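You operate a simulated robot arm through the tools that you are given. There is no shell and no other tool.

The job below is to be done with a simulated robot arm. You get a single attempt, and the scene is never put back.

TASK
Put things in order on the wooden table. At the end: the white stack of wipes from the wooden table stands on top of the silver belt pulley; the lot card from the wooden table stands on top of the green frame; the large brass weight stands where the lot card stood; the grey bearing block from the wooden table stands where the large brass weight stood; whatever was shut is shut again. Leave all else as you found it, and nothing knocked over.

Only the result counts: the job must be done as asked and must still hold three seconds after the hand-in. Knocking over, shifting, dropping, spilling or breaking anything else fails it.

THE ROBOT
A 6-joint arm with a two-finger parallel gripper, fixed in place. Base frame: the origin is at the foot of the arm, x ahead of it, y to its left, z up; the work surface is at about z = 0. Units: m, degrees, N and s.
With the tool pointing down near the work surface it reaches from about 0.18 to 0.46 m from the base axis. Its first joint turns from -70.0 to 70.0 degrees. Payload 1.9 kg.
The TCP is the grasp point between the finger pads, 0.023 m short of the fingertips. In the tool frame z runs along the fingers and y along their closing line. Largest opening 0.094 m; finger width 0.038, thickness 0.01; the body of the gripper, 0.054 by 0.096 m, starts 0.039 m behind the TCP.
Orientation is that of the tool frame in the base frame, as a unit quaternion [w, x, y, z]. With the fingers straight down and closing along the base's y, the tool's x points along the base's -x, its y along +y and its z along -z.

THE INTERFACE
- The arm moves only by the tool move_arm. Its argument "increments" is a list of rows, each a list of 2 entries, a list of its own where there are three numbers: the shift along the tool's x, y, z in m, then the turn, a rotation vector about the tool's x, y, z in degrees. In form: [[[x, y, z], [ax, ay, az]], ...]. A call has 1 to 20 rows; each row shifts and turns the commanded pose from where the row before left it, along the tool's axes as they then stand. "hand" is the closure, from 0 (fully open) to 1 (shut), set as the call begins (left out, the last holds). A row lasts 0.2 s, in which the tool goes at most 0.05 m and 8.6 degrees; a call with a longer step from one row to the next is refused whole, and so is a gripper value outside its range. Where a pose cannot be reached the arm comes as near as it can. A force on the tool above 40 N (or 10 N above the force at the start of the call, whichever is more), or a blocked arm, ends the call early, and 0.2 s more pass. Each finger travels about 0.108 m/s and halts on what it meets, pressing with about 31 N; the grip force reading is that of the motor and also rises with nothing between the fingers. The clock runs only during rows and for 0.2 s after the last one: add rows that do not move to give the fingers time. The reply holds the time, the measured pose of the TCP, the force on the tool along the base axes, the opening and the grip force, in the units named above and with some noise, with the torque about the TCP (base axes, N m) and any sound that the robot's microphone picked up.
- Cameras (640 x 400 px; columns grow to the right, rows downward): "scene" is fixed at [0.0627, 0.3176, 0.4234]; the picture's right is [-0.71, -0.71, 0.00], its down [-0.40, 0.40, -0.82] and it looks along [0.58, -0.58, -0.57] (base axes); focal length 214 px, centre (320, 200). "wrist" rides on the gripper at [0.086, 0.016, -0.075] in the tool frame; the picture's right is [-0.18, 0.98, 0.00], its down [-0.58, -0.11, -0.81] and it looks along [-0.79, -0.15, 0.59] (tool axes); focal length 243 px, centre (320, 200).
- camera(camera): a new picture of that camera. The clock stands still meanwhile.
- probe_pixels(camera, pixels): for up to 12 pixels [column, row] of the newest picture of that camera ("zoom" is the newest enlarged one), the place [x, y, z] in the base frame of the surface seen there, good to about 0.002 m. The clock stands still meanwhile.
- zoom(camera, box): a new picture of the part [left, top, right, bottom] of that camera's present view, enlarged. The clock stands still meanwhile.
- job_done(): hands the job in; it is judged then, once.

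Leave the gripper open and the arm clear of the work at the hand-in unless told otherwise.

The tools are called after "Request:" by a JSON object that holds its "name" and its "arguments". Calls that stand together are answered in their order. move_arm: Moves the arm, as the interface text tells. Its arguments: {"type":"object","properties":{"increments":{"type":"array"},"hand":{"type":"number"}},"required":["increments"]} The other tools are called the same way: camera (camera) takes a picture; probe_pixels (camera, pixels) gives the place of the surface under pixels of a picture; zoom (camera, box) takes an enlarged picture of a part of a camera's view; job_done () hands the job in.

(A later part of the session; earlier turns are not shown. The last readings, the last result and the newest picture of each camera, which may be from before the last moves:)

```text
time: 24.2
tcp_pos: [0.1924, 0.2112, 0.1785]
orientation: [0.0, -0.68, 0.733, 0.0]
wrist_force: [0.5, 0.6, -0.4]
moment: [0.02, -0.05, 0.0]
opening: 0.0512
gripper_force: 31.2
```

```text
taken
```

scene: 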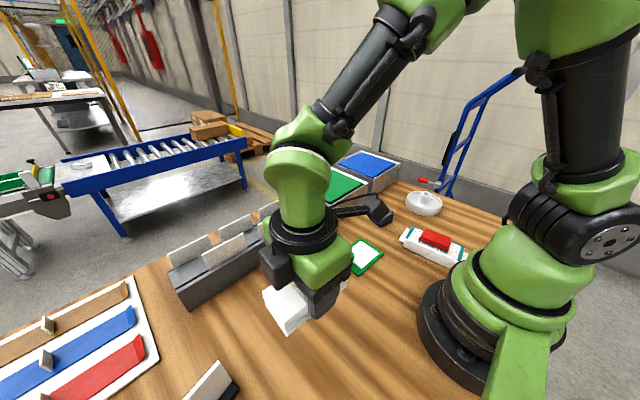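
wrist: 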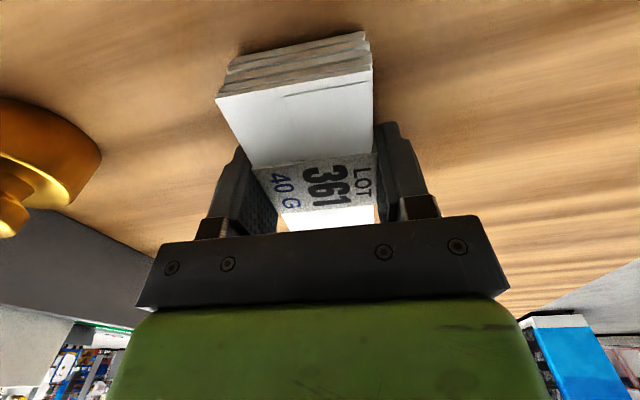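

The stack is held level and lifted. I'll swing it in an arc at this height to the pulley's side (about 103° clockwise), keeping the wrist's relative angle.

Request:
{"name": "move_arm", "arguments": {"increments": [[[0.0262, -0.02935, 0], [0, 0, 7.93]], [[0.0262, -0.02935, 0], [0, 0, 7.93]], [[0.0262, -0.02935, 0], [0, 0, 7.93]], [[0.0262, -0.02935, 0], [0, 0, 7.93]], [[0.0262, -0.02935, 0], [0, 0, 7.93]], [[0.0262, -0.02935, 0], [0, 0, 7.93]], [[0.0262, -0.02935, 0], [0, 0, 7.93]], [[0.0262, -0.02935, 0], [0, 0, 7.93]], [[0.0262, -0.02935, 0], [0, 0, 7.93]], [[0.0262, -0.02935, 0], [0, 0, 7.93]], [[0.0262, -0.02935, 0], [0, 0, 7.93]], [[0.0262, -0.02935, 0], [0, 0, 7.93]], [[0.0262, -0.02935, 0], [0, 0, 7.93]], [[0, 0, 0], [0, 0, 0]]]}}

Request:
{"name": "camera", "arguments": {"camera": "wrist"}}

Request:
{"name": "camera", "arguments": {"camera": "scene"}}

```text
time: 27.2
tcp_pos: [0.164, -0.2337, 0.1734]
orientation: [0.0, 0.152, 0.988, 0.0]
wrist_force: [-0.8, 1.2, 0.1]
moment: [0.0, 0.03, 0.0]
opening: 0.0516
gripper_force: 31.2
```

```text
taken
```

wrist: 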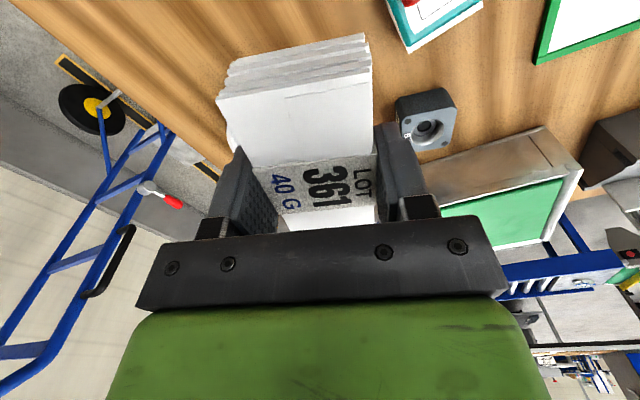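

```text
taken
```

scene: 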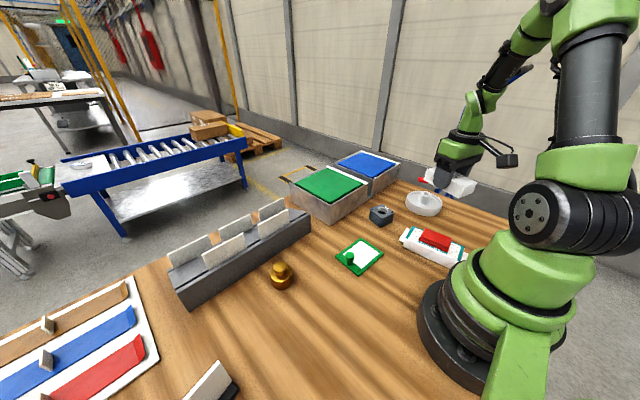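

The stack is held fine; TCP is now (0.164, -0.234, 0.174). I'll move out over the pulley hub at (0.2303, -0.3306), staying high, and come down to about z = 0.125.

Request:
{"name": "move_arm", "arguments": {"increments": [[[-0.0308, -0.02417, 0], [0, 0, 0]], [[-0.0308, -0.02417, 0], [0, 0, 0]], [[-0.0308, -0.02417, 0], [0, 0, 0]], [[0, 0, 0.025], [0, 0, 0]], [[0, 0, 0.025], [0, 0, 0]], [[0, 0, 0], [0, 0, 0]]]}}

Request:
{"name": "move_arm", "arguments": {"increments": [[[0, 0, 0], [0, 0, 0]]]}}

Request:
{"name": "move_arm", "arguments": {"increments": [[[0, 0, 0], [0, 0, 0]]]}}

Request:
{"name": "zoom", "arguments": {"camera": "scene", "box": [380, 150, 476, 230]}}

Request:
{"name": "camera", "arguments": {"camera": "wrist"}}

```text
time: 28.6
tcp_pos: [0.229, -0.33, 0.128]
orientation: [0.0, 0.152, 0.988, 0.001]
wrist_force: [0.6, 0.2, -0.4]
moment: [0.0, -0.01, -0.01]
opening: 0.0513
gripper_force: 30.9
```

```text
time: 29.0
tcp_pos: [0.2282, -0.3299, 0.1276]
orientation: [0.0, 0.151, 0.988, -0.001]
wrist_force: [1.2, 0.6, -0.7]
moment: [0.01, -0.02, -0.01]
opening: 0.0514
gripper_force: 31.1
```

```text
time: 29.4
tcp_pos: [0.229, -0.33, 0.1277]
orientation: [-0.001, 0.151, 0.989, 0.0]
wrist_force: [0.7, -0.1, -1.3]
moment: [0.02, 0.0, -0.05]
opening: 0.0512
gripper_force: 31.1
```

```text
5.00 times, centred on (428, 190) of scene
```

zoom: 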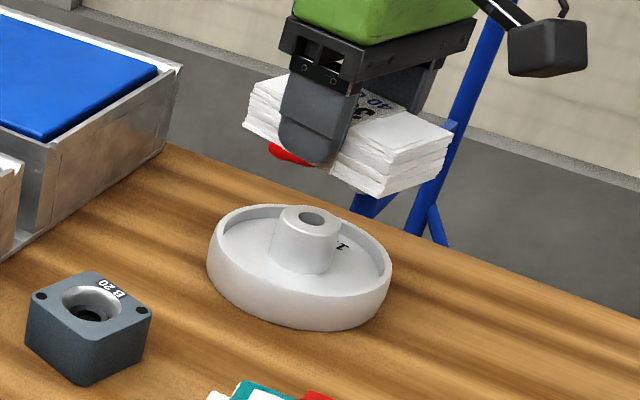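

```text
taken
```

wrist: 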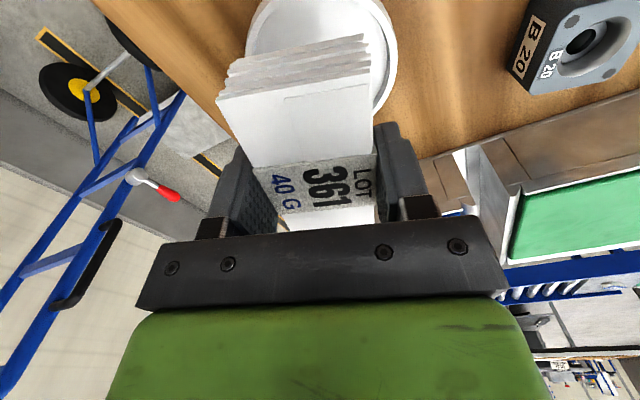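

The stack hovers above the hub. The TCP is about 1.5 mm short in x, so I'll correct that and descend until the stack's bottom is about 1–2 mm above the hub.

Request:
{"name": "move_arm", "arguments": {"increments": [[[-0.0016, -0.0001, 0.025], [0, 0, 0]], [[0, 0, 0.015], [0, 0, 0]], [[0, 0, 0.008], [0, 0, 0]], [[0, 0, 0], [0, 0, 0]]]}}

Request:
{"name": "zoom", "arguments": {"camera": "scene", "box": [380, 150, 476, 230]}}

```text
time: 30.4
tcp_pos: [0.2327, -0.3326, 0.0789]
orientation: [0.0, 0.151, 0.989, 0.0]
wrist_force: [-0.5, 0.2, -1.0]
moment: [-0.01, -0.02, 0.0]
opening: 0.0517
gripper_force: 31.2
```

```text
5.00 times, centred on (428, 190) of scene
```

zoom: 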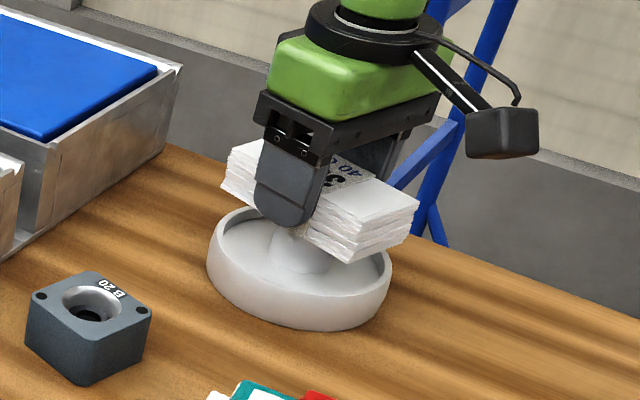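

There's no contact force yet at z ≈ 0.079; contact is expected near 0.077. I'll lower in small 1 mm steps.

Request:
{"name": "move_arm", "arguments": {"increments": [[[0, 0, 0.001], [0, 0, 0]], [[0, 0, 0.0005], [0, 0, 0]], [[0, 0, 0], [0, 0, 0]]]}}

Request:
{"name": "move_arm", "arguments": {"increments": [[[0, 0, 0.0005], [0, 0, 0]], [[0, 0, 0], [0, 0, 0]]]}}

```text
time: 31.2
tcp_pos: [0.233, -0.3317, 0.0786]
orientation: [0.001, 0.151, 0.988, -0.001]
wrist_force: [0.3, -1.1, 5.5]
moment: [0.0, -0.04, -0.04]
opening: 0.0515
gripper_force: 30.9
```

```text
time: 31.8
tcp_pos: [0.2324, -0.3311, 0.077]
orientation: [0.002, 0.152, 0.988, -0.001]
wrist_force: [5.4, -1.8, 18.4]
moment: [0.03, -0.09, -0.02]
opening: 0.0515
gripper_force: 31.5
```

Contact is felt (18 N upward). I'll back off half a millimetre and then open the fingers slightly.

Request:
{"name": "move_arm", "arguments": {"increments": [[[0, 0, -0.0006], [0, 0, 0]], [[0, 0, 0], [0, 0, 0]]]}}

Request:
{"name": "move_arm", "arguments": {"increments": [[[0, 0, 0], [0, 0, 0]], [[0, 0, 0], [0, 0, 0]]], "hand": 0.38}}

Request:
{"name": "zoom", "arguments": {"camera": "scene", "box": [380, 150, 476, 230]}}

Request:
{"name": "camera", "arguments": {"camera": "wrist"}}

```text
time: 32.4
tcp_pos: [0.2314, -0.3326, 0.0789]
orientation: [0.0, 0.152, 0.988, 0.0]
wrist_force: [4.6, -3.7, 18.9]
moment: [-0.08, -0.22, 0.0]
opening: 0.0511
gripper_force: 30.9
```

```text
time: 33.0
tcp_pos: [0.2311, -0.3313, 0.0768]
orientation: [0.0, 0.152, 0.988, 0.0]
wrist_force: [-0.8, -0.5, -0.6]
moment: [0.01, 0.03, 0.0]
opening: 0.0583
gripper_force: 0.1
```

```text
5.00 times, centred on (428, 190) of scene
```

zoom: 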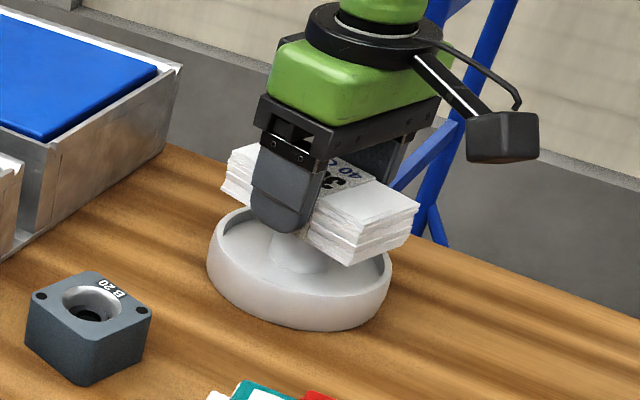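

```text
taken
```

wrist: 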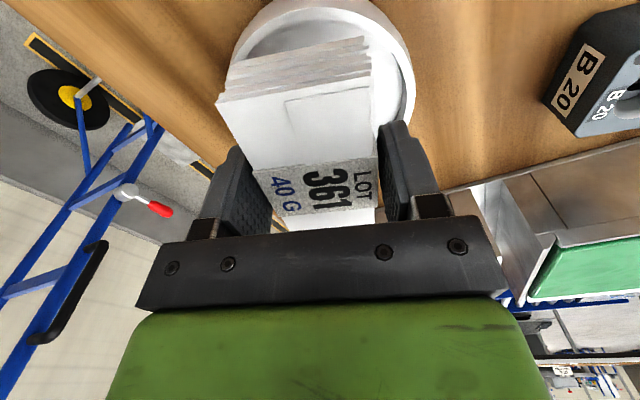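

The stack stays level on the hub with the fingers slightly apart and no force left. I'll open fully, then rise straight up.

Request:
{"name": "move_arm", "arguments": {"increments": [[[0, 0, 0], [0, 0, 0]], [[0, 0, 0], [0, 0, 0]]], "hand": 0}}

Request:
{"name": "move_arm", "arguments": {"increments": [[[0, 0, -0.02], [0, 0, 0]], [[0, 0, -0.04], [0, 0, 0]], [[0, 0, -0.045], [0, 0, 0]], [[0, 0, -0.045], [0, 0, 0]], [[0, 0, 0], [0, 0, 0]]]}}

Request:
{"name": "camera", "arguments": {"camera": "wrist"}}

Request:
{"name": "zoom", "arguments": {"camera": "scene", "box": [380, 150, 476, 230]}}

```text
time: 33.6
tcp_pos: [0.2313, -0.3315, 0.079]
orientation: [0.0, 0.151, 0.989, 0.0]
wrist_force: [0.7, 0.1, 0.6]
moment: [0.02, 0.03, 0.01]
opening: 0.0941
gripper_force: 0.0
```

```text
time: 34.8
tcp_pos: [0.2311, -0.3305, 0.2261]
orientation: [-0.001, 0.151, 0.989, 0.0]
wrist_force: [-0.6, -0.3, 0.4]
moment: [-0.01, -0.03, 0.02]
opening: 0.0937
gripper_force: 0.1
```

```text
taken
```

wrist: 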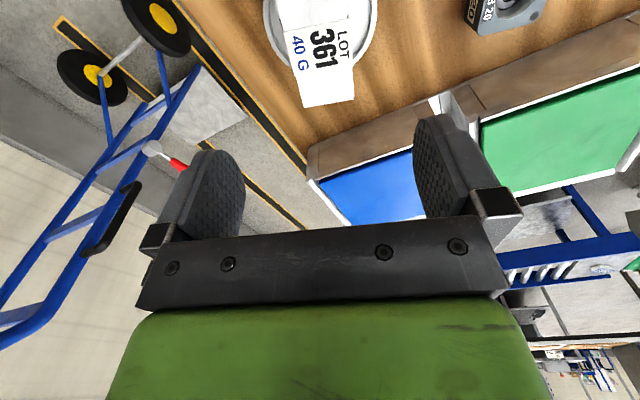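

```text
5.00 times, centred on (428, 190) of scene
```

zoom: 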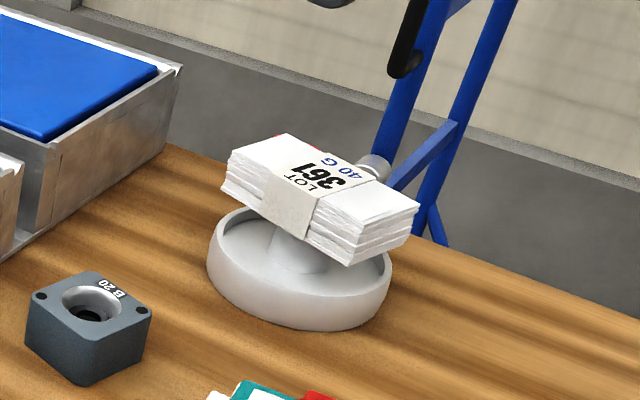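

The stack sits steadily on the pulley hub. Next I'll move over to look down on the green frame and measure it.

Request:
{"name": "move_arm", "arguments": {"increments": [[[0, 0, 0], [0, 0, -5.8]], [[0, 0, 0], [0, 0, -5.8]], [[0, 0, 0], [0, 0, -5.8]], [[0.0039, 0.0414, 0.0033], [0, 0, 0]], [[0.0039, 0.0414, 0.0033], [0, 0, 0]], [[0.0039, 0.0414, 0.0033], [0, 0, 0]], [[0.0039, 0.0414, 0.0033], [0, 0, 0]], [[0.0039, 0.0414, 0.0033], [0, 0, 0]], [[0.0039, 0.0414, 0.0033], [0, 0, 0]], [[0.0039, 0.0414, 0.0033], [0, 0, 0]], [[0.0039, 0.0414, 0.0033], [0, 0, 0]], [[0, 0, 0], [0, 0, 0]]]}}

Request:
{"name": "camera", "arguments": {"camera": "wrist"}}

```text
time: 37.4
tcp_pos: [0.2005, -0.0012, 0.1993]
orientation: [-0.001, -0.001, 1.0, -0.001]
wrist_force: [0.7, 0.4, -0.4]
moment: [0.01, -0.01, -0.02]
opening: 0.0942
gripper_force: 0.1
```

```text
taken
```

wrist: 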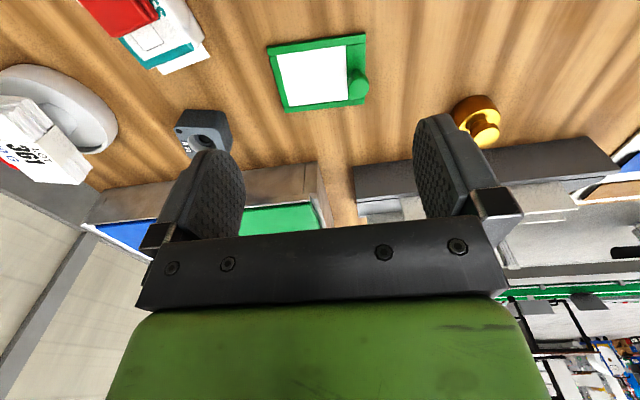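

The frame is in clear view at (318,73). I'll zoom in and probe its corners, bars, panel and knob.

Request:
{"name": "zoom", "arguments": {"camera": "wrist", "box": [256, 25, 384, 120]}}

Request:
{"name": "probe_pixels", "arguments": {"camera": "wrist", "pixels": [[269, 48], [364, 36], [288, 110], [363, 103], [273, 75], [320, 43], [325, 105], [315, 75], [357, 50], [357, 98], [360, 82], [350, 75]]}}

Request:
{"name": "probe_pixels", "arguments": {"camera": "wrist", "pixels": [[280, 50], [340, 45], [290, 102], [345, 97], [283, 95], [300, 47], [345, 42], [310, 106], [355, 70], [364, 88], [352, 85], [358, 75]]}}

```text
4.21 times, centred on (320, 72) of wrist
```

zoom: 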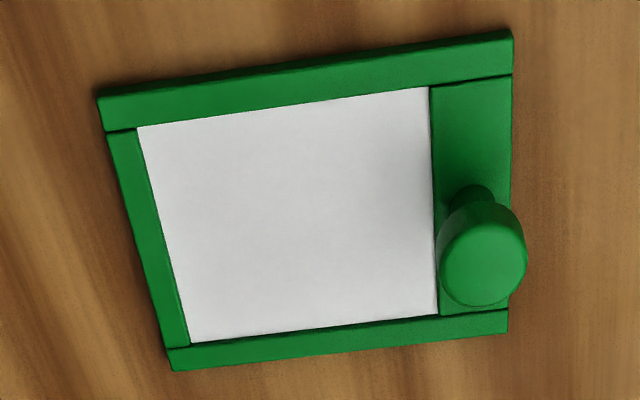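

```text
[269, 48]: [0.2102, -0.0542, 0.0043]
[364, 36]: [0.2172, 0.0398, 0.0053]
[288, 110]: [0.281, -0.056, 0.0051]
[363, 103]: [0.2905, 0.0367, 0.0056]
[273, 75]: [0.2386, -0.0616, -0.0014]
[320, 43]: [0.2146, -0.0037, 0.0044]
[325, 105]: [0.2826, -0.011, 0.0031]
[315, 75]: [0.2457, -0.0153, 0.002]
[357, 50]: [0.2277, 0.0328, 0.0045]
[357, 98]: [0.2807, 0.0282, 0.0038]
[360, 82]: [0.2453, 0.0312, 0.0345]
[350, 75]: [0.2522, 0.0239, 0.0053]
```

```text
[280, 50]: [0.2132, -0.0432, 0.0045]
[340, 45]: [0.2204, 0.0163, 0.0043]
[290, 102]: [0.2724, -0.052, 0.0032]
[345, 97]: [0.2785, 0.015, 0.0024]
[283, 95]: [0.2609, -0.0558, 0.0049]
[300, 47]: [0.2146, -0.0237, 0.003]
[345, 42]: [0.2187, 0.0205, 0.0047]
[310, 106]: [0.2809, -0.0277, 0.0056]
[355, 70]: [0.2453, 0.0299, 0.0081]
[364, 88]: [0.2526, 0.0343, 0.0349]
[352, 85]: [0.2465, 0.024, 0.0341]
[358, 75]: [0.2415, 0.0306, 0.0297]
```

The frame's bars top out at z ≈ 0.005 with the white panel about 2 mm lower. The frame covers x ≈ 0.210–0.288, y ≈ -0.058–0.040, centred at (0.249, -0.009), turned about 2°. The knob stands at (0.246, 0.031) up to z ≈ 0.035. Next I'll go and look closely at the lot card.

Request:
{"name": "move_arm", "arguments": {"increments": [[[-0.034, 0, 0], [0, 0, 0]], [[-0.033, 0, 0], [0, 0, 0]], [[-0.033, 0, 0], [0, 0, 0]], [[0.00237, 0.0376, 0], [0, 0, -7.2]], [[0.00237, 0.0376, 0], [0, 0, -7.2]], [[0.00237, 0.0376, 0], [0, 0, -7.2]], [[0.00237, 0.0376, 0], [0, 0, -7.2]], [[0.00237, 0.0376, 0], [0, 0, -7.2]], [[0.00237, 0.0376, 0], [0, 0, -7.2]], [[0.00237, 0.0376, 0], [0, 0, -7.2]], [[0.00237, 0.0376, 0], [0, 0, -7.2]], [[0, 0, 0], [0, 0, 0]]]}}

Request:
{"name": "camera", "arguments": {"camera": "wrist"}}

```text
time: 40.0
tcp_pos: [0.1593, 0.2513, 0.1998]
orientation: [0.0, -0.483, 0.876, 0.001]
wrist_force: [0.1, -1.2, -0.3]
moment: [0.01, 0.0, -0.01]
opening: 0.0939
gripper_force: 0.1
```

```text
taken
```

wrist: 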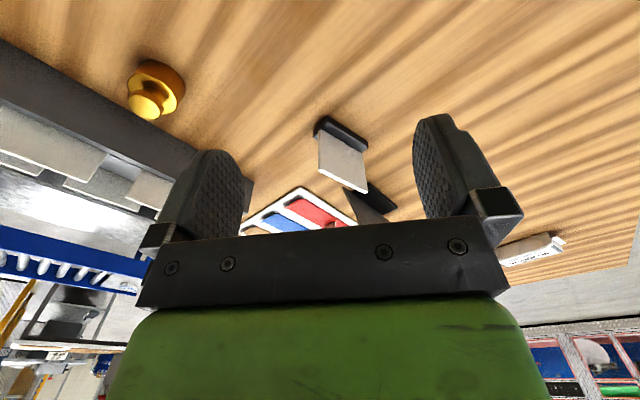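

I see the card at (340,155). I'll zoom in and probe many points on its face, top edge and foot.

Request:
{"name": "zoom", "arguments": {"camera": "wrist", "box": [300, 105, 388, 200]}}

Request:
{"name": "probe_pixels", "arguments": {"camera": "wrist", "pixels": [[322, 140], [322, 165], [360, 157], [364, 185], [340, 150], [343, 170], [326, 118], [340, 127], [362, 143], [318, 130], [325, 178], [355, 188]]}}

```text
4.21 times, centred on (344, 152) of wrist
```

zoom: 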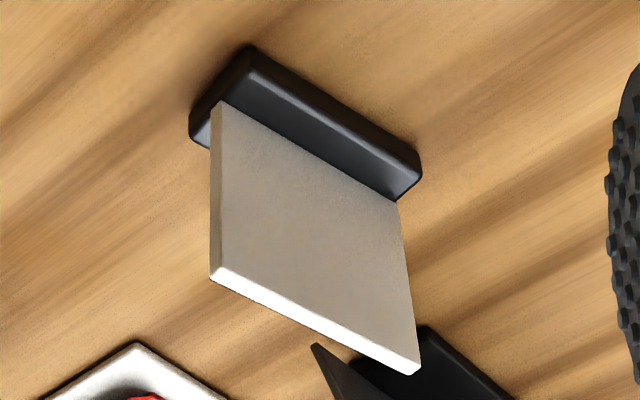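

```text
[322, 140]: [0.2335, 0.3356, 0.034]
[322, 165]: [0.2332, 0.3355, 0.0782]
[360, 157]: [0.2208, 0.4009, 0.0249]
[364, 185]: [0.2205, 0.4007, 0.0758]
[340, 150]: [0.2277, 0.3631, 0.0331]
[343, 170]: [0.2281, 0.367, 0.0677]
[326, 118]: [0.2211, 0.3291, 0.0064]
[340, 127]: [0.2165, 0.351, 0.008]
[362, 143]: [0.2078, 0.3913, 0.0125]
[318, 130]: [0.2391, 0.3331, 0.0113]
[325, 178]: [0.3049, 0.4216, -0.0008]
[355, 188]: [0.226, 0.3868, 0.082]
```

The plate is vertical, about 0.072 m long and 5 mm thick, turned 11° from the base's y axis, centred near (0.230, 0.3695), top at z ≈ 0.085. I'll turn the tool 43° so the fingers close across the plate and go above it at z ≈ 0.15.

Request:
{"name": "move_arm", "arguments": {"increments": [[[0, 0, 0], [0, 0, -7.2]], [[0, 0, 0], [0, 0, -7.2]], [[0, 0, 0], [0, 0, -7.2]], [[0, 0, 0], [0, 0, -7.2]], [[0, 0, 0], [0, 0, -7.2]], [[0, 0, 0], [0, 0, -7.2]], [[-0.02563, -0.023, 0.0125], [0, 0, 0]], [[-0.02563, -0.023, 0.0125], [0, 0, 0]], [[-0.02563, -0.023, 0.0125], [0, 0, 0]], [[-0.02563, -0.023, 0.0125], [0, 0, 0]], [[0, 0, 0], [0, 0, 0]]], "hand": 0}}

Request:
{"name": "camera", "arguments": {"camera": "wrist"}}

Request:
{"name": "camera", "arguments": {"camera": "scene"}}

```text
time: 42.4
tcp_pos: [0.2322, 0.3696, 0.1519]
orientation: [0.0, 0.771, -0.637, 0.0]
wrist_force: [0.0, 0.9, 0.3]
moment: [0.01, 0.01, -0.04]
opening: 0.0943
gripper_force: 0.1
```

```text
taken
```

wrist: 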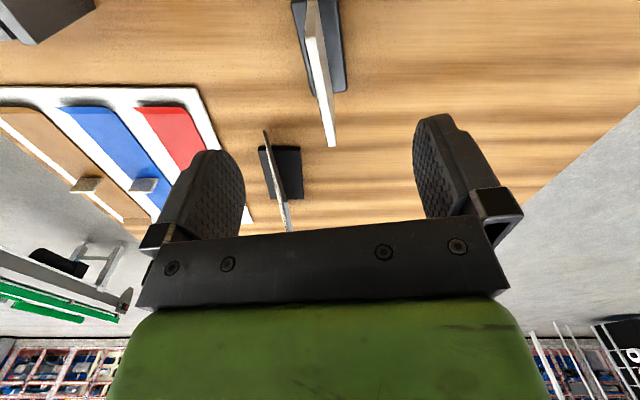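

```text
taken
```

scene: 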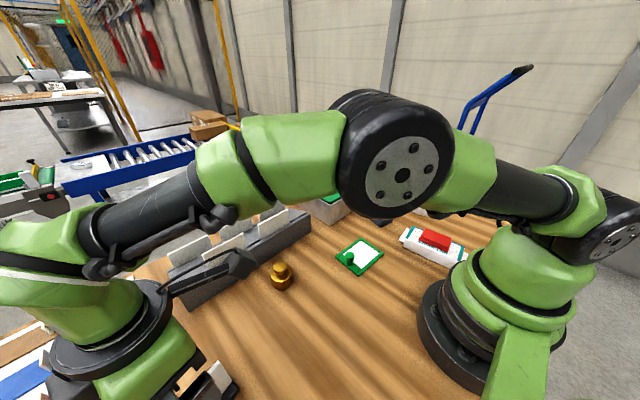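

I'm above the card. Before descending I'll check the centring by probing the card's top edge.

Request:
{"name": "zoom", "arguments": {"camera": "wrist", "box": [270, 0, 400, 160]}}

Request:
{"name": "probe_pixels", "arguments": {"camera": "wrist", "pixels": [[313, 50], [315, 60], [317, 70], [320, 90], [323, 105], [326, 120], [329, 135], [310, 40], [319, 80], [322, 98], [298, 20], [336, 60]]}}

Request:
{"name": "move_arm", "arguments": {"increments": [[[0, 0, 0], [0, 0, 0]]]}}

Request:
{"name": "move_arm", "arguments": {"increments": [[[0, 0, 0], [0, 0, 0]]]}}

```text
2.50 times, centred on (335, 80) of wrist
```

zoom: 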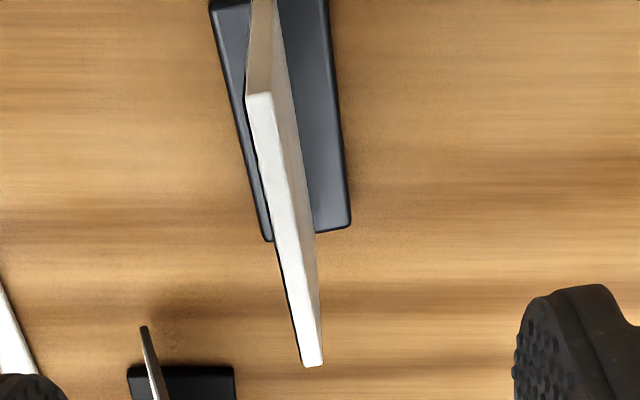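

```text
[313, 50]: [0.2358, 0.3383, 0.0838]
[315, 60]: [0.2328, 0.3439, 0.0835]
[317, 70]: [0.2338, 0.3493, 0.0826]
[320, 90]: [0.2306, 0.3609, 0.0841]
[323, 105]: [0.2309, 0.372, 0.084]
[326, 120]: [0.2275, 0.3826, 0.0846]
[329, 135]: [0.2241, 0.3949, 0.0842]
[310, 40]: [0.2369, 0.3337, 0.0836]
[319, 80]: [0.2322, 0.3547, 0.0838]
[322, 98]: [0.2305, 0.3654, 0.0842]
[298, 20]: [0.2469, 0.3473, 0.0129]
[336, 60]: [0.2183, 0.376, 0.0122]
```

```text
time: 42.8
tcp_pos: [0.2325, 0.3696, 0.1525]
orientation: [0.001, 0.77, -0.638, 0.0]
wrist_force: [-0.6, 0.1, 0.9]
moment: [0.02, -0.01, -0.03]
opening: 0.094
gripper_force: 0.1
```

```text
time: 43.2
tcp_pos: [0.2323, 0.3702, 0.1526]
orientation: [0.001, 0.77, -0.638, 0.0]
wrist_force: [-0.4, -0.3, 0.3]
moment: [0.01, 0.02, -0.03]
opening: 0.094
gripper_force: 0.1
```

The card's top edge runs through about (0.230, 0.3685) at z = 0.084; the TCP is 2 mm off in x. I'll correct that and descend to z ≈ 0.063, with fingertips at ≈ 0.040, above the foot.

Request:
{"name": "move_arm", "arguments": {"increments": [[[0.0011, 0.0022, 0.02], [0, 0, 0]], [[0, 0, 0.03], [0, 0, 0]], [[0, 0, 0.025], [0, 0, 0]], [[0, 0, 0.0145], [0, 0, 0]], [[0, 0, 0], [0, 0, 0]]]}}

Request:
{"name": "camera", "arguments": {"camera": "wrist"}}

Request:
{"name": "camera", "arguments": {"camera": "scene"}}

```text
time: 44.4
tcp_pos: [0.2295, 0.3669, 0.0614]
orientation: [0.001, 0.771, -0.637, 0.0]
wrist_force: [0.6, 0.2, -0.4]
moment: [-0.03, -0.01, 0.02]
opening: 0.0939
gripper_force: 0.0
```

```text
taken
```

wrist: 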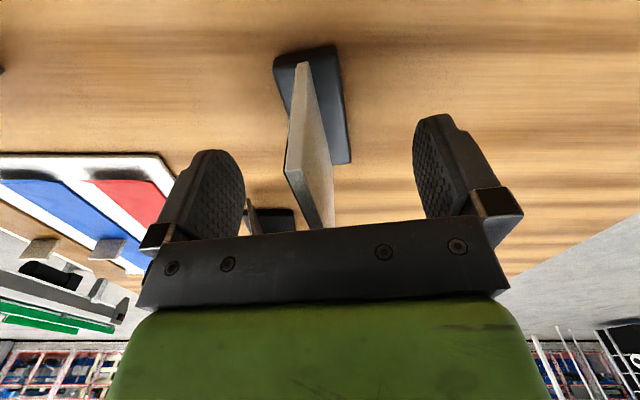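

```text
taken
```

scene: 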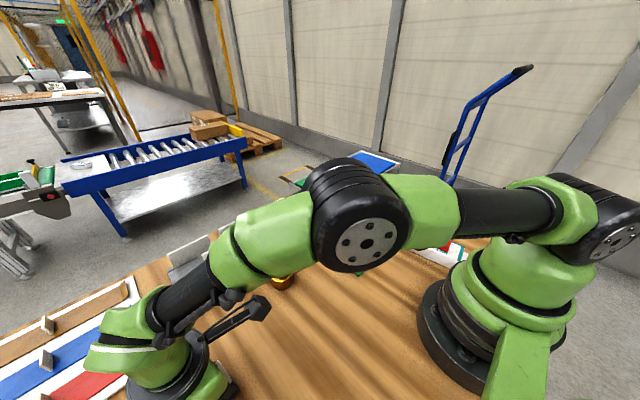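

I'll zoom in on the wrist view to check that the plate is centred between the fingers.

Request:
{"name": "zoom", "arguments": {"camera": "wrist", "box": [240, 40, 430, 240]}}

Request:
{"name": "probe_pixels", "arguments": {"camera": "wrist", "pixels": [[292, 170], [296, 180], [300, 190], [305, 200], [310, 210], [318, 220], [300, 100], [310, 120], [288, 170], [302, 205], [320, 190], [325, 215]]}}

```text
2.00 times, centred on (335, 140) of wrist
```

zoom: 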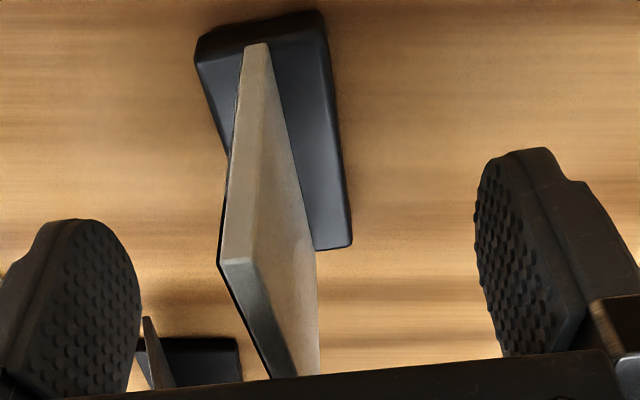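

```text
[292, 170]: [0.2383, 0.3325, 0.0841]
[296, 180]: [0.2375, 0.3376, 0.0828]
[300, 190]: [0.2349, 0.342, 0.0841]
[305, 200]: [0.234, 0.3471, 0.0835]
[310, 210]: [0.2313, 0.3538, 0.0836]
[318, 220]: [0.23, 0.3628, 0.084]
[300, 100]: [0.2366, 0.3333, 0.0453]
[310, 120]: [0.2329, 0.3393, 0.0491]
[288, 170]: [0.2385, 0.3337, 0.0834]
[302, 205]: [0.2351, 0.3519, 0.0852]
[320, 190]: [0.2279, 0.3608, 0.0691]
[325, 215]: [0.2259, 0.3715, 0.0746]
```

The plate lies roughly 1.5–2 mm to one side of the fingers' mid-plane. I'll shift the tool by that much, raise it 2 mm, and close in stages.

Request:
{"name": "move_arm", "arguments": {"increments": [[[0, -0.0017, -0.002], [0, 0, 0]], [[0, 0, 0], [0, 0, 0]]]}}

Request:
{"name": "move_arm", "arguments": {"increments": [[[0, 0, 0], [0, 0, 0]], [[0, 0, 0], [0, 0, 0]]], "hand": 0.8}}

Request:
{"name": "zoom", "arguments": {"camera": "wrist", "box": [240, 40, 430, 240]}}

```text
time: 45.0
tcp_pos: [0.2312, 0.3675, 0.0634]
orientation: [-0.001, 0.771, -0.637, 0.0]
wrist_force: [-0.5, 0.3, 0.5]
moment: [-0.01, 0.0, -0.03]
opening: 0.0936
gripper_force: 0.0
```

```text
time: 45.6
tcp_pos: [0.2314, 0.3678, 0.064]
orientation: [0.0, 0.771, -0.637, -0.001]
wrist_force: [-0.3, -0.4, 0.7]
moment: [-0.02, -0.01, 0.0]
opening: 0.0189
gripper_force: 0.2
```

```text
2.00 times, centred on (335, 140) of wrist
```

zoom: 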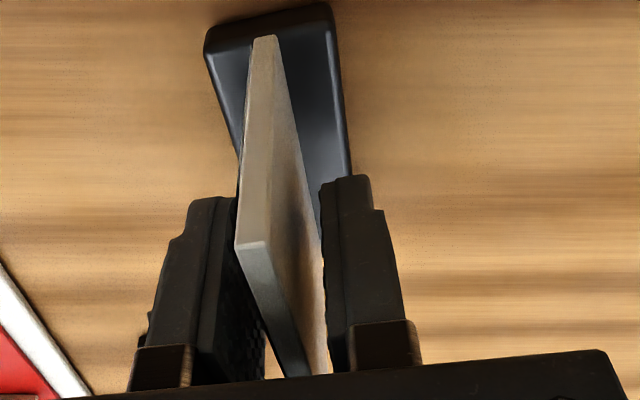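

The plate is between the fingers, nearly centred and parallel. I'll close fully.

Request:
{"name": "move_arm", "arguments": {"increments": [[[0, 0, 0], [0, 0, 0]], [[0, 0, 0], [0, 0, 0]], [[0, 0, 0], [0, 0, 0]]], "hand": 1}}

Request:
{"name": "zoom", "arguments": {"camera": "wrist", "box": [240, 40, 430, 240]}}

```text
time: 46.4
tcp_pos: [0.2315, 0.3667, 0.0642]
orientation: [0.0, 0.771, -0.637, 0.001]
wrist_force: [-0.4, 0.1, 0.6]
moment: [0.0, -0.02, 0.03]
opening: 0.0056
gripper_force: 30.8
```

```text
2.00 times, centred on (335, 140) of wrist
```

zoom: 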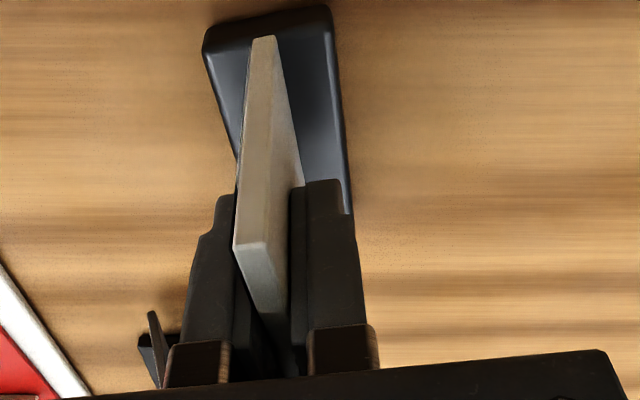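

The card is gripped (opening 5.6 mm, 30.8 N). I'll lift it straight up 0.12 m.

Request:
{"name": "move_arm", "arguments": {"increments": [[[0, 0, -0.015], [0, 0, 0]], [[0, 0, -0.03], [0, 0, 0]], [[0, 0, -0.035], [0, 0, 0]], [[0, 0, -0.04], [0, 0, 0]], [[0, 0, 0], [0, 0, 0]]]}}

Request:
{"name": "camera", "arguments": {"camera": "wrist"}}

Request:
{"name": "camera", "arguments": {"camera": "scene"}}

```text
time: 47.6
tcp_pos: [0.2305, 0.3695, 0.1883]
orientation: [-0.001, 0.771, -0.637, 0.0]
wrist_force: [0.1, 0.4, -0.9]
moment: [-0.01, 0.01, -0.02]
opening: 0.0058
gripper_force: 30.6
```

```text
taken
```

wrist: 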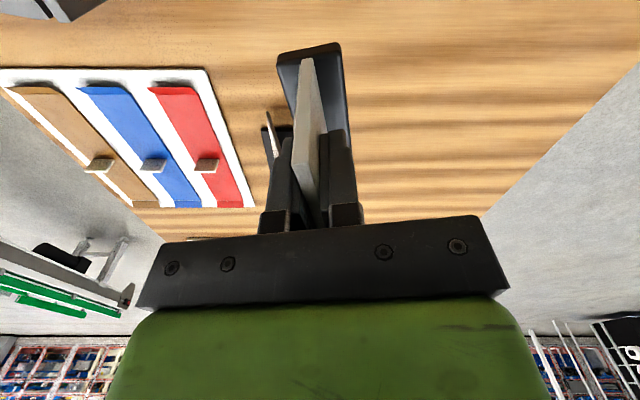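

```text
taken
```

scene: 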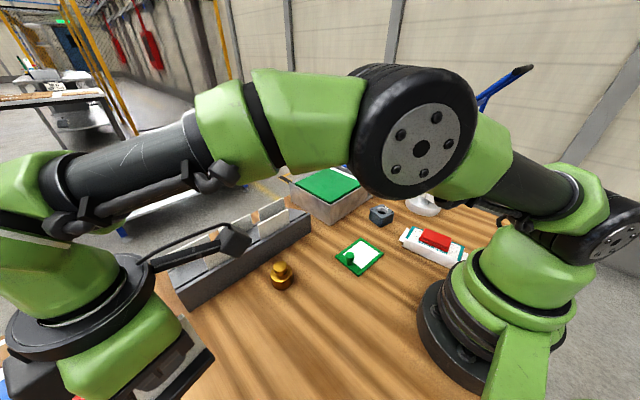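

The card hangs cleanly from the fingers, its bottom at about z = 0.124. I'll draw it inward, then turn the tool 103° so the plate will lie along the base's x for the frame.

Request:
{"name": "move_arm", "arguments": {"increments": [[[0.0274, 0.0256, 0], [0, 0, 0]], [[0.0274, 0.0256, 0], [0, 0, 0]], [[0.0274, 0.0256, 0], [0, 0, 0]], [[0.0274, 0.0256, 0], [0, 0, 0]], [[0, 0, 0], [0, 0, 7.95]], [[0, 0, 0], [0, 0, 7.95]], [[0, 0, 0], [0, 0, 7.95]], [[0, 0, 0], [0, 0, 7.95]], [[0, 0, 0], [0, 0, 7.95]], [[0, 0, 0], [0, 0, 7.95]], [[0, 0, 0], [0, 0, 7.95]], [[0, 0, 0], [0, 0, 7.95]], [[0, 0, 0], [0, 0, 7.95]], [[0, 0, 0], [0, 0, 7.95]], [[0, 0, 0], [0, 0, 7.95]], [[0, 0, 0], [0, 0, 7.95]], [[0, 0, 0], [0, 0, 7.95]], [[0, 0, 0], [0, 0, 0]]]}}

Request:
{"name": "move_arm", "arguments": {"increments": [[[0, 0, 0], [0, 0, 0]]]}}

```text
time: 51.4
tcp_pos: [0.1508, 0.2416, 0.1838]
orientation: [-0.001, 0.024, 1.0, 0.0]
wrist_force: [-0.8, -0.5, -0.9]
moment: [0.02, -0.01, 0.02]
opening: 0.0055
gripper_force: 31.1
```

```text
time: 51.8
tcp_pos: [0.1516, 0.2422, 0.1845]
orientation: [-0.001, 0.022, 1.0, 0.0]
wrist_force: [-0.7, 0.3, -0.6]
moment: [-0.03, 0.02, 0.0]
opening: 0.0058
gripper_force: 31.0
```

Orientation is now -2.6°, which matches the frame. I'll carry the card over to the frame at this height.

Request:
{"name": "move_arm", "arguments": {"increments": [[[-0.01539, -0.03649, 0], [0, 0, 0]], [[-0.01539, -0.03649, 0], [0, 0, 0]], [[-0.01539, -0.03649, 0], [0, 0, 0]], [[-0.01539, -0.03649, 0], [0, 0, 0]], [[-0.01539, -0.03649, 0], [0, 0, 0]], [[-0.01539, -0.03649, 0], [0, 0, 0]], [[-0.01539, -0.03649, 0], [0, 0, 0]], [[0, 0, 0], [0, 0, 0]]]}}

Request:
{"name": "move_arm", "arguments": {"increments": [[[0, 0, 0], [0, 0, 0]]]}}

Request:
{"name": "camera", "arguments": {"camera": "wrist"}}

Request:
{"name": "zoom", "arguments": {"camera": "scene", "box": [280, 160, 440, 290]}}

```text
time: 53.6
tcp_pos: [0.2488, -0.0202, 0.1835]
orientation: [0.001, 0.023, 1.0, 0.0]
wrist_force: [-0.1, 0.0, -0.3]
moment: [0.03, 0.03, 0.01]
opening: 0.0056
gripper_force: 31.2
```

```text
time: 54.0
tcp_pos: [0.248, -0.0195, 0.1824]
orientation: [0.0, 0.022, 1.0, 0.0]
wrist_force: [-0.1, 0.0, -0.7]
moment: [0.03, 0.01, 0.02]
opening: 0.0058
gripper_force: 31.0
```

```text
taken
```

wrist: 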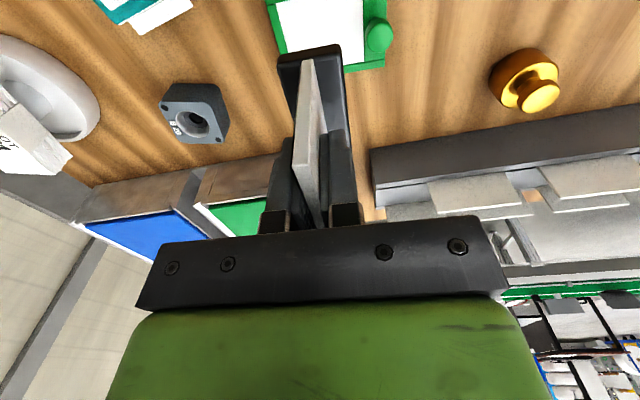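

```text
3.08 times, centred on (360, 225) of scene
```

zoom: 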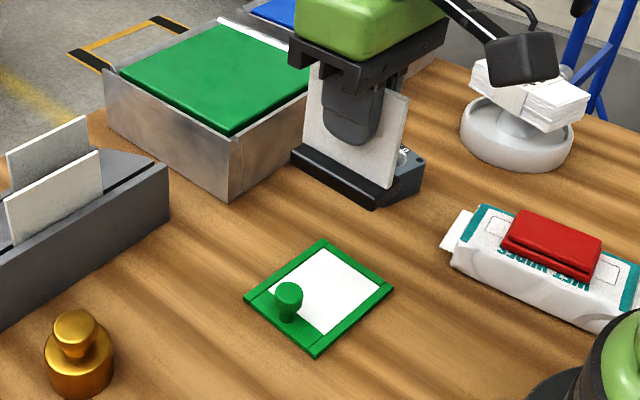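

Card and frame are lined up. I'll go down 0.10 m, leaving about 14 mm, then check the view.

Request:
{"name": "move_arm", "arguments": {"increments": [[[0, 0, 0.035], [0, 0, 0]], [[0, 0, 0.035], [0, 0, 0]], [[0, 0, 0.02], [0, 0, 0]], [[0, 0, 0.01], [0, 0, 0]], [[0, 0, 0], [0, 0, 0]]]}}

Request:
{"name": "zoom", "arguments": {"camera": "scene", "box": [320, 205, 416, 285]}}

Request:
{"name": "camera", "arguments": {"camera": "wrist"}}

```text
time: 55.2
tcp_pos: [0.2465, -0.0175, 0.084]
orientation: [0.0, 0.022, 1.0, -0.001]
wrist_force: [-1.0, -0.6, -1.1]
moment: [0.0, 0.0, -0.03]
opening: 0.0058
gripper_force: 30.6
```

```text
5.00 times, centred on (368, 245) of scene
```

zoom: 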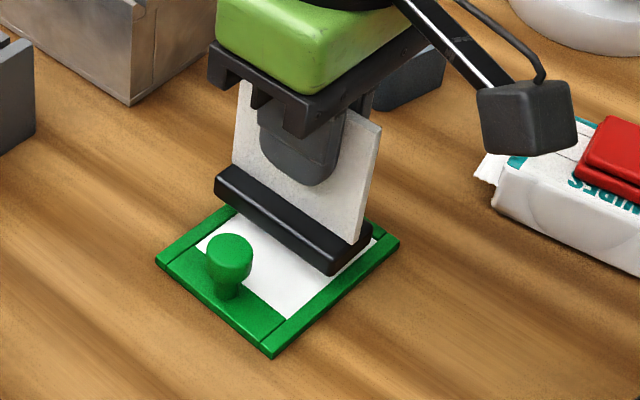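

```text
taken
```

wrist: 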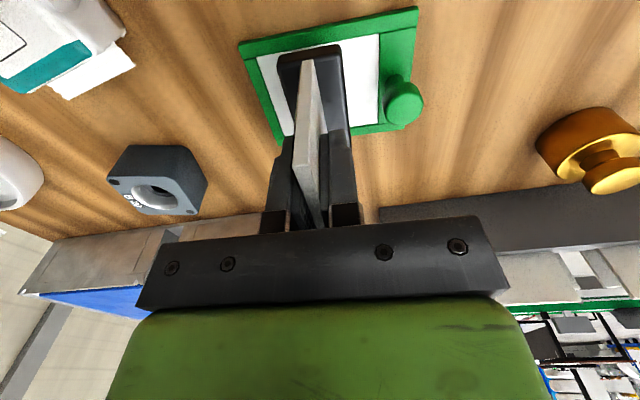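

The card hovers about 15 mm above the frame, foot across both side bars, clear of the knob. I'll lower it 12 mm, then in small steps until contact.

Request:
{"name": "move_arm", "arguments": {"increments": [[[0, 0, 0.008], [0, 0, 0]], [[0, 0, 0.004], [0, 0, 0]], [[0, 0, 0.001], [0, 0, 0]], [[0, 0, 0], [0, 0, 0]]]}}

Request:
{"name": "move_arm", "arguments": {"increments": [[[0, 0, 0.001], [0, 0, 0]], [[0, 0, 0], [0, 0, 0]]]}}

```text
time: 56.2
tcp_pos: [0.2479, -0.0178, 0.0701]
orientation: [0.0, 0.023, 1.0, 0.0]
wrist_force: [0.0, -0.2, 0.5]
moment: [0.0, -0.07, -0.02]
opening: 0.0057
gripper_force: 30.8
```

```text
time: 56.8
tcp_pos: [0.2484, -0.0177, 0.0698]
orientation: [0.0, 0.023, 1.0, 0.001]
wrist_force: [-3.7, 1.9, 22.5]
moment: [0.03, 0.11, 0.01]
opening: 0.0055
gripper_force: 31.0
```

Contact shows 22.5 N. I'll back off 0.8 mm, check the force, and then open the fingers a little.

Request:
{"name": "move_arm", "arguments": {"increments": [[[0, 0, -0.0008], [0, 0, 0]], [[0, 0, 0], [0, 0, 0]]]}}

Request:
{"name": "zoom", "arguments": {"camera": "scene", "box": [320, 205, 416, 285]}}

```text
time: 57.4
tcp_pos: [0.2478, -0.0175, 0.0707]
orientation: [0.0, 0.023, 1.0, 0.0]
wrist_force: [1.1, -0.2, 2.7]
moment: [-0.01, -0.15, -0.01]
opening: 0.0056
gripper_force: 31.0
```

```text
5.00 times, centred on (368, 245) of scene
```

zoom: 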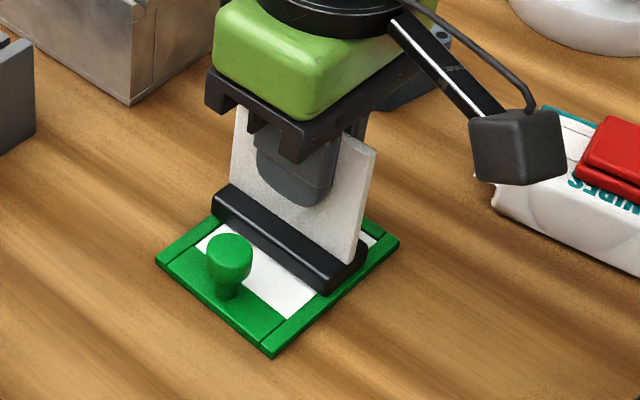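

The foot rests across both bars with only 2.7 N. I'll open the fingers to about 0.03 m.

Request:
{"name": "move_arm", "arguments": {"increments": [[[0, 0, 0], [0, 0, 0]], [[0, 0, 0], [0, 0, 0]]], "hand": 0.68}}

Request:
{"name": "move_arm", "arguments": {"increments": [[[0, 0, -0.02], [0, 0, 0]], [[0, 0, -0.03], [0, 0, 0]], [[0, 0, -0.035], [0, 0, 0]], [[0, 0, -0.04], [0, 0, 0]], [[0, 0, 0], [0, 0, 0]]]}}

Request:
{"name": "zoom", "arguments": {"camera": "scene", "box": [320, 205, 416, 285]}}

Request:
{"name": "camera", "arguments": {"camera": "wrist"}}

```text
time: 58.0
tcp_pos: [0.2485, -0.0176, 0.0704]
orientation: [0.0, 0.023, 1.0, 0.001]
wrist_force: [0.0, 0.0, -0.4]
moment: [-0.01, 0.02, 0.01]
opening: 0.0303
gripper_force: 0.0
```

```text
time: 59.2
tcp_pos: [0.2446, -0.0183, 0.1951]
orientation: [-0.001, 0.023, 1.0, 0.0]
wrist_force: [-1.3, 0.5, 0.0]
moment: [0.04, 0.02, -0.02]
opening: 0.0298
gripper_force: 0.1
```

```text
5.00 times, centred on (368, 245) of scene
```

zoom: 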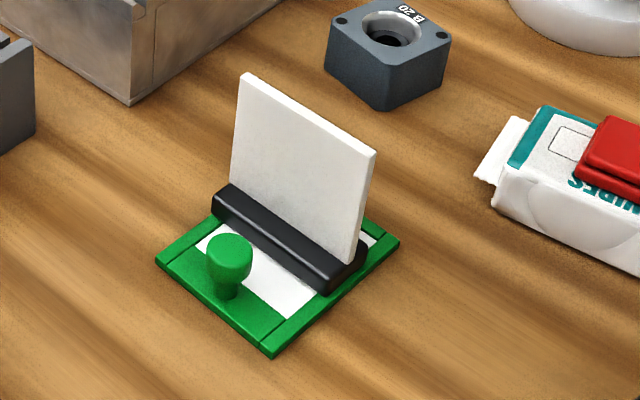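

```text
taken
```

wrist: 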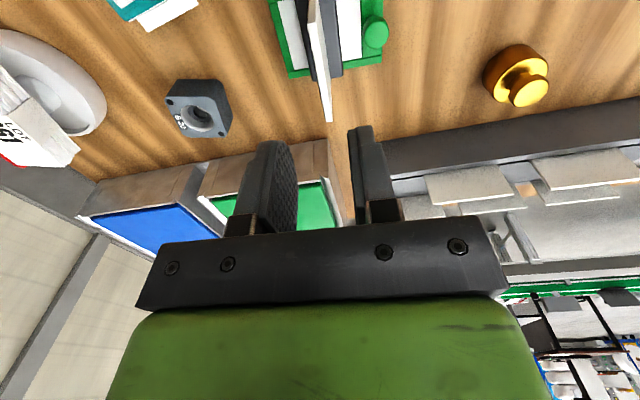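

The lot card stands upright on the green frame. Next is the brass weight: I'll swing left about 32° to view it and open the hand fully.

Request:
{"name": "move_arm", "arguments": {"increments": [[[0.0024, 0.0341, 0], [0, 0, -7.9]], [[0.0024, 0.0341, 0], [0, 0, -7.9]], [[0.0024, 0.0341, 0], [0, 0, -7.9]], [[0.0024, 0.0341, 0], [0, 0, -7.9]], [[0, 0, 0], [0, 0, 0]]], "hand": 0}}

Request:
{"name": "camera", "arguments": {"camera": "wrist"}}

```text
time: 60.4
tcp_pos: [0.2163, 0.1141, 0.1963]
orientation: [0.0, -0.251, 0.968, 0.0]
wrist_force: [1.1, -0.4, 0.0]
moment: [-0.02, -0.02, 0.02]
opening: 0.0941
gripper_force: 0.0
```

```text
taken
```

wrist: 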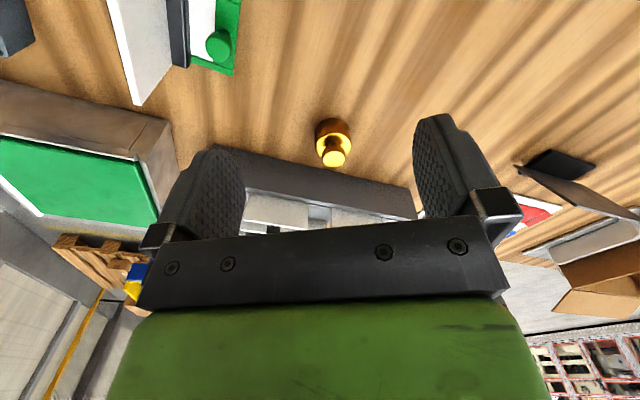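

I'll zoom in on the weight at (333,143) and probe its knob top, shoulder and body edges.

Request:
{"name": "zoom", "arguments": {"camera": "wrist", "box": [297, 105, 369, 180]}}

Request:
{"name": "probe_pixels", "arguments": {"camera": "wrist", "pixels": [[334, 157], [328, 157], [340, 157], [334, 152], [319, 140], [347, 140], [333, 122], [320, 128], [346, 128], [325, 140], [343, 140], [333, 120]]}}

```text
5.33 times, centred on (333, 142) of wrist
```

zoom: 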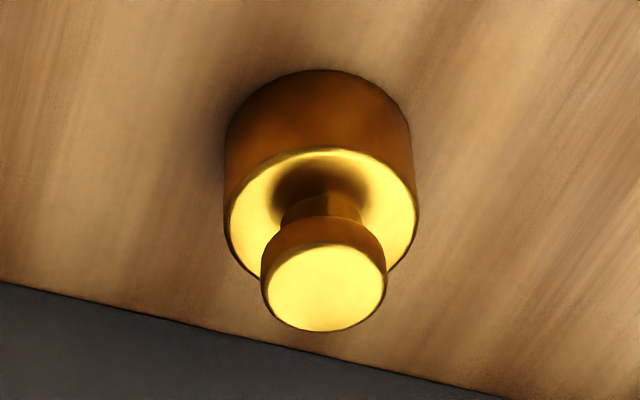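

```text
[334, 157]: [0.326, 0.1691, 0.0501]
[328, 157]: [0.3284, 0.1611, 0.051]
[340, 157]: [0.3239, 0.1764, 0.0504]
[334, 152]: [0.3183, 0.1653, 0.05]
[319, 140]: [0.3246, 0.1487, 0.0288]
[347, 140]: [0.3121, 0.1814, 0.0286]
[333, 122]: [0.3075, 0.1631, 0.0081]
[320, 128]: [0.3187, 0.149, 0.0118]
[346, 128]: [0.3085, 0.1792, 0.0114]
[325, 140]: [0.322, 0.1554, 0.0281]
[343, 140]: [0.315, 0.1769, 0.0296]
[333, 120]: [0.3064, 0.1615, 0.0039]
```

The weight's centre is about (0.326, 0.170), body diameter ≈ 0.044, shoulder z ≈ 0.029, knob top z ≈ 0.0505. I'll turn the tool to 0° yaw (fingers along y, clear of the rack) and go above the weight at z ≈ 0.10.

Request:
{"name": "move_arm", "arguments": {"increments": [[[0, 0, 0], [0, 0, 7.3]], [[0, 0, 0], [0, 0, 7.3]], [[0, 0, 0], [0, 0, 7.3]], [[0, 0, 0], [0, 0, 7.2]], [[-0.0274, 0.014, 0.024], [0, 0, 0]], [[-0.0274, 0.014, 0.024], [0, 0, 0]], [[-0.0274, 0.014, 0.024], [0, 0, 0]], [[-0.0274, 0.014, 0.024], [0, 0, 0]], [[0, 0, 0], [0, 0, 0]]]}}

Request:
{"name": "move_arm", "arguments": {"increments": [[[0, 0, 0], [0, 0, 0]]]}}

Request:
{"name": "camera", "arguments": {"camera": "wrist"}}

Request:
{"name": "camera", "arguments": {"camera": "scene"}}

```text
time: 62.4
tcp_pos: [0.3256, 0.1703, 0.0999]
orientation: [0.0, 0.001, 1.0, -0.001]
wrist_force: [-1.0, 0.0, 0.3]
moment: [-0.04, 0.01, -0.01]
opening: 0.0941
gripper_force: 0.1
```

```text
time: 62.8
tcp_pos: [0.3253, 0.1699, 0.1004]
orientation: [0.0, 0.001, 1.0, 0.0]
wrist_force: [0.9, -0.7, -0.5]
moment: [0.03, -0.01, -0.04]
opening: 0.0938
gripper_force: 0.0
```

```text
taken
```

wrist: 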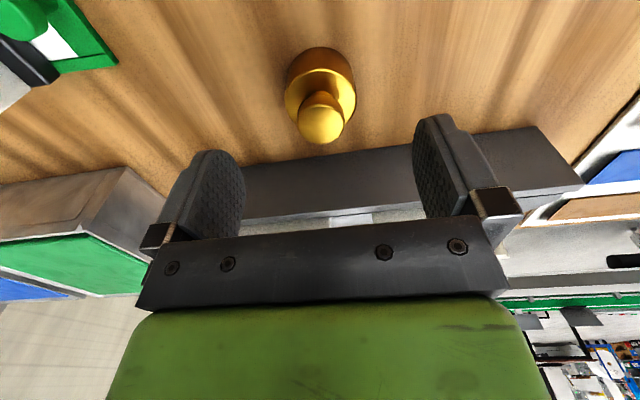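

```text
taken
```

scene: 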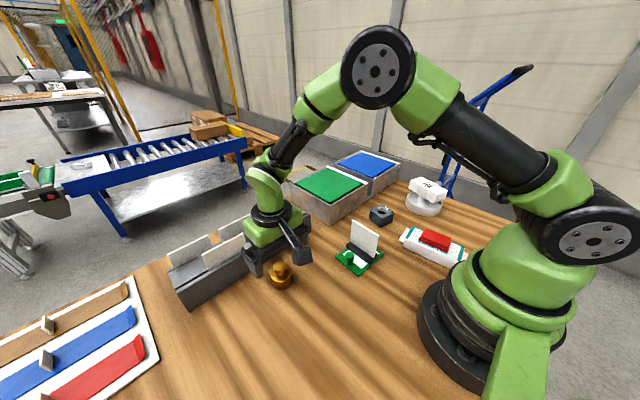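

I'll zoom in to check whether the knob's top lies on the gripper's axis; I expect it at about pixel (320,117) when aligned.

Request:
{"name": "zoom", "arguments": {"camera": "wrist", "box": [270, 35, 374, 155]}}

Request:
{"name": "probe_pixels", "arguments": {"camera": "wrist", "pixels": [[320, 125], [310, 125], [332, 125], [320, 135], [320, 115], [292, 95], [350, 95], [320, 75], [320, 60], [300, 180], [360, 180], [330, 155]]}}

```text
3.33 times, centred on (322, 95) of wrist
```

zoom: 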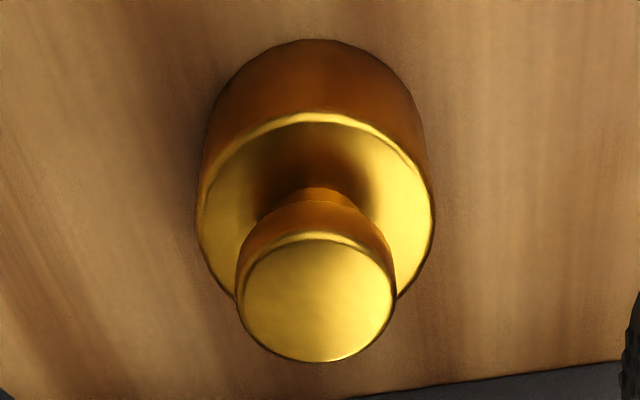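

```text
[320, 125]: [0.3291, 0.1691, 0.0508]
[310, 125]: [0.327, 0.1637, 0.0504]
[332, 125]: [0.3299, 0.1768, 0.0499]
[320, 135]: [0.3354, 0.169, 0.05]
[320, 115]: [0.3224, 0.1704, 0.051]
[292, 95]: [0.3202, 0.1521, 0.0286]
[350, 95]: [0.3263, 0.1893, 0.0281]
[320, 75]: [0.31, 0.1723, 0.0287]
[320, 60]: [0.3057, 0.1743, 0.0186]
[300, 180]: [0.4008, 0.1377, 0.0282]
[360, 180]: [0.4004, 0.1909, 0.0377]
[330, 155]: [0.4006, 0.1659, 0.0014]
```

The weight's centre comes out at about (0.327, 0.170), so I'm within 1.5 mm. The rack's front is at x = 0.40, well clear. I'll descend to z ≈ 0.027.

Request:
{"name": "move_arm", "arguments": {"increments": [[[-0.0015, 0, 0.03], [0, 0, 0]], [[0, 0, 0.025], [0, 0, 0]], [[0, 0, 0.018], [0, 0, 0]], [[0, 0, 0], [0, 0, 0]]]}}

Request:
{"name": "camera", "arguments": {"camera": "wrist"}}

```text
time: 63.8
tcp_pos: [0.3274, 0.1708, 0.027]
orientation: [0.0, 0.001, 1.0, 0.0]
wrist_force: [-0.7, 0.0, -0.2]
moment: [-0.03, 0.01, -0.01]
opening: 0.094
gripper_force: 0.1
```

```text
taken
```

wrist: 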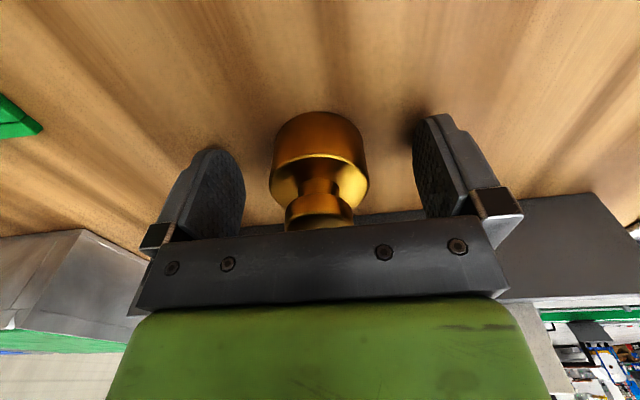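

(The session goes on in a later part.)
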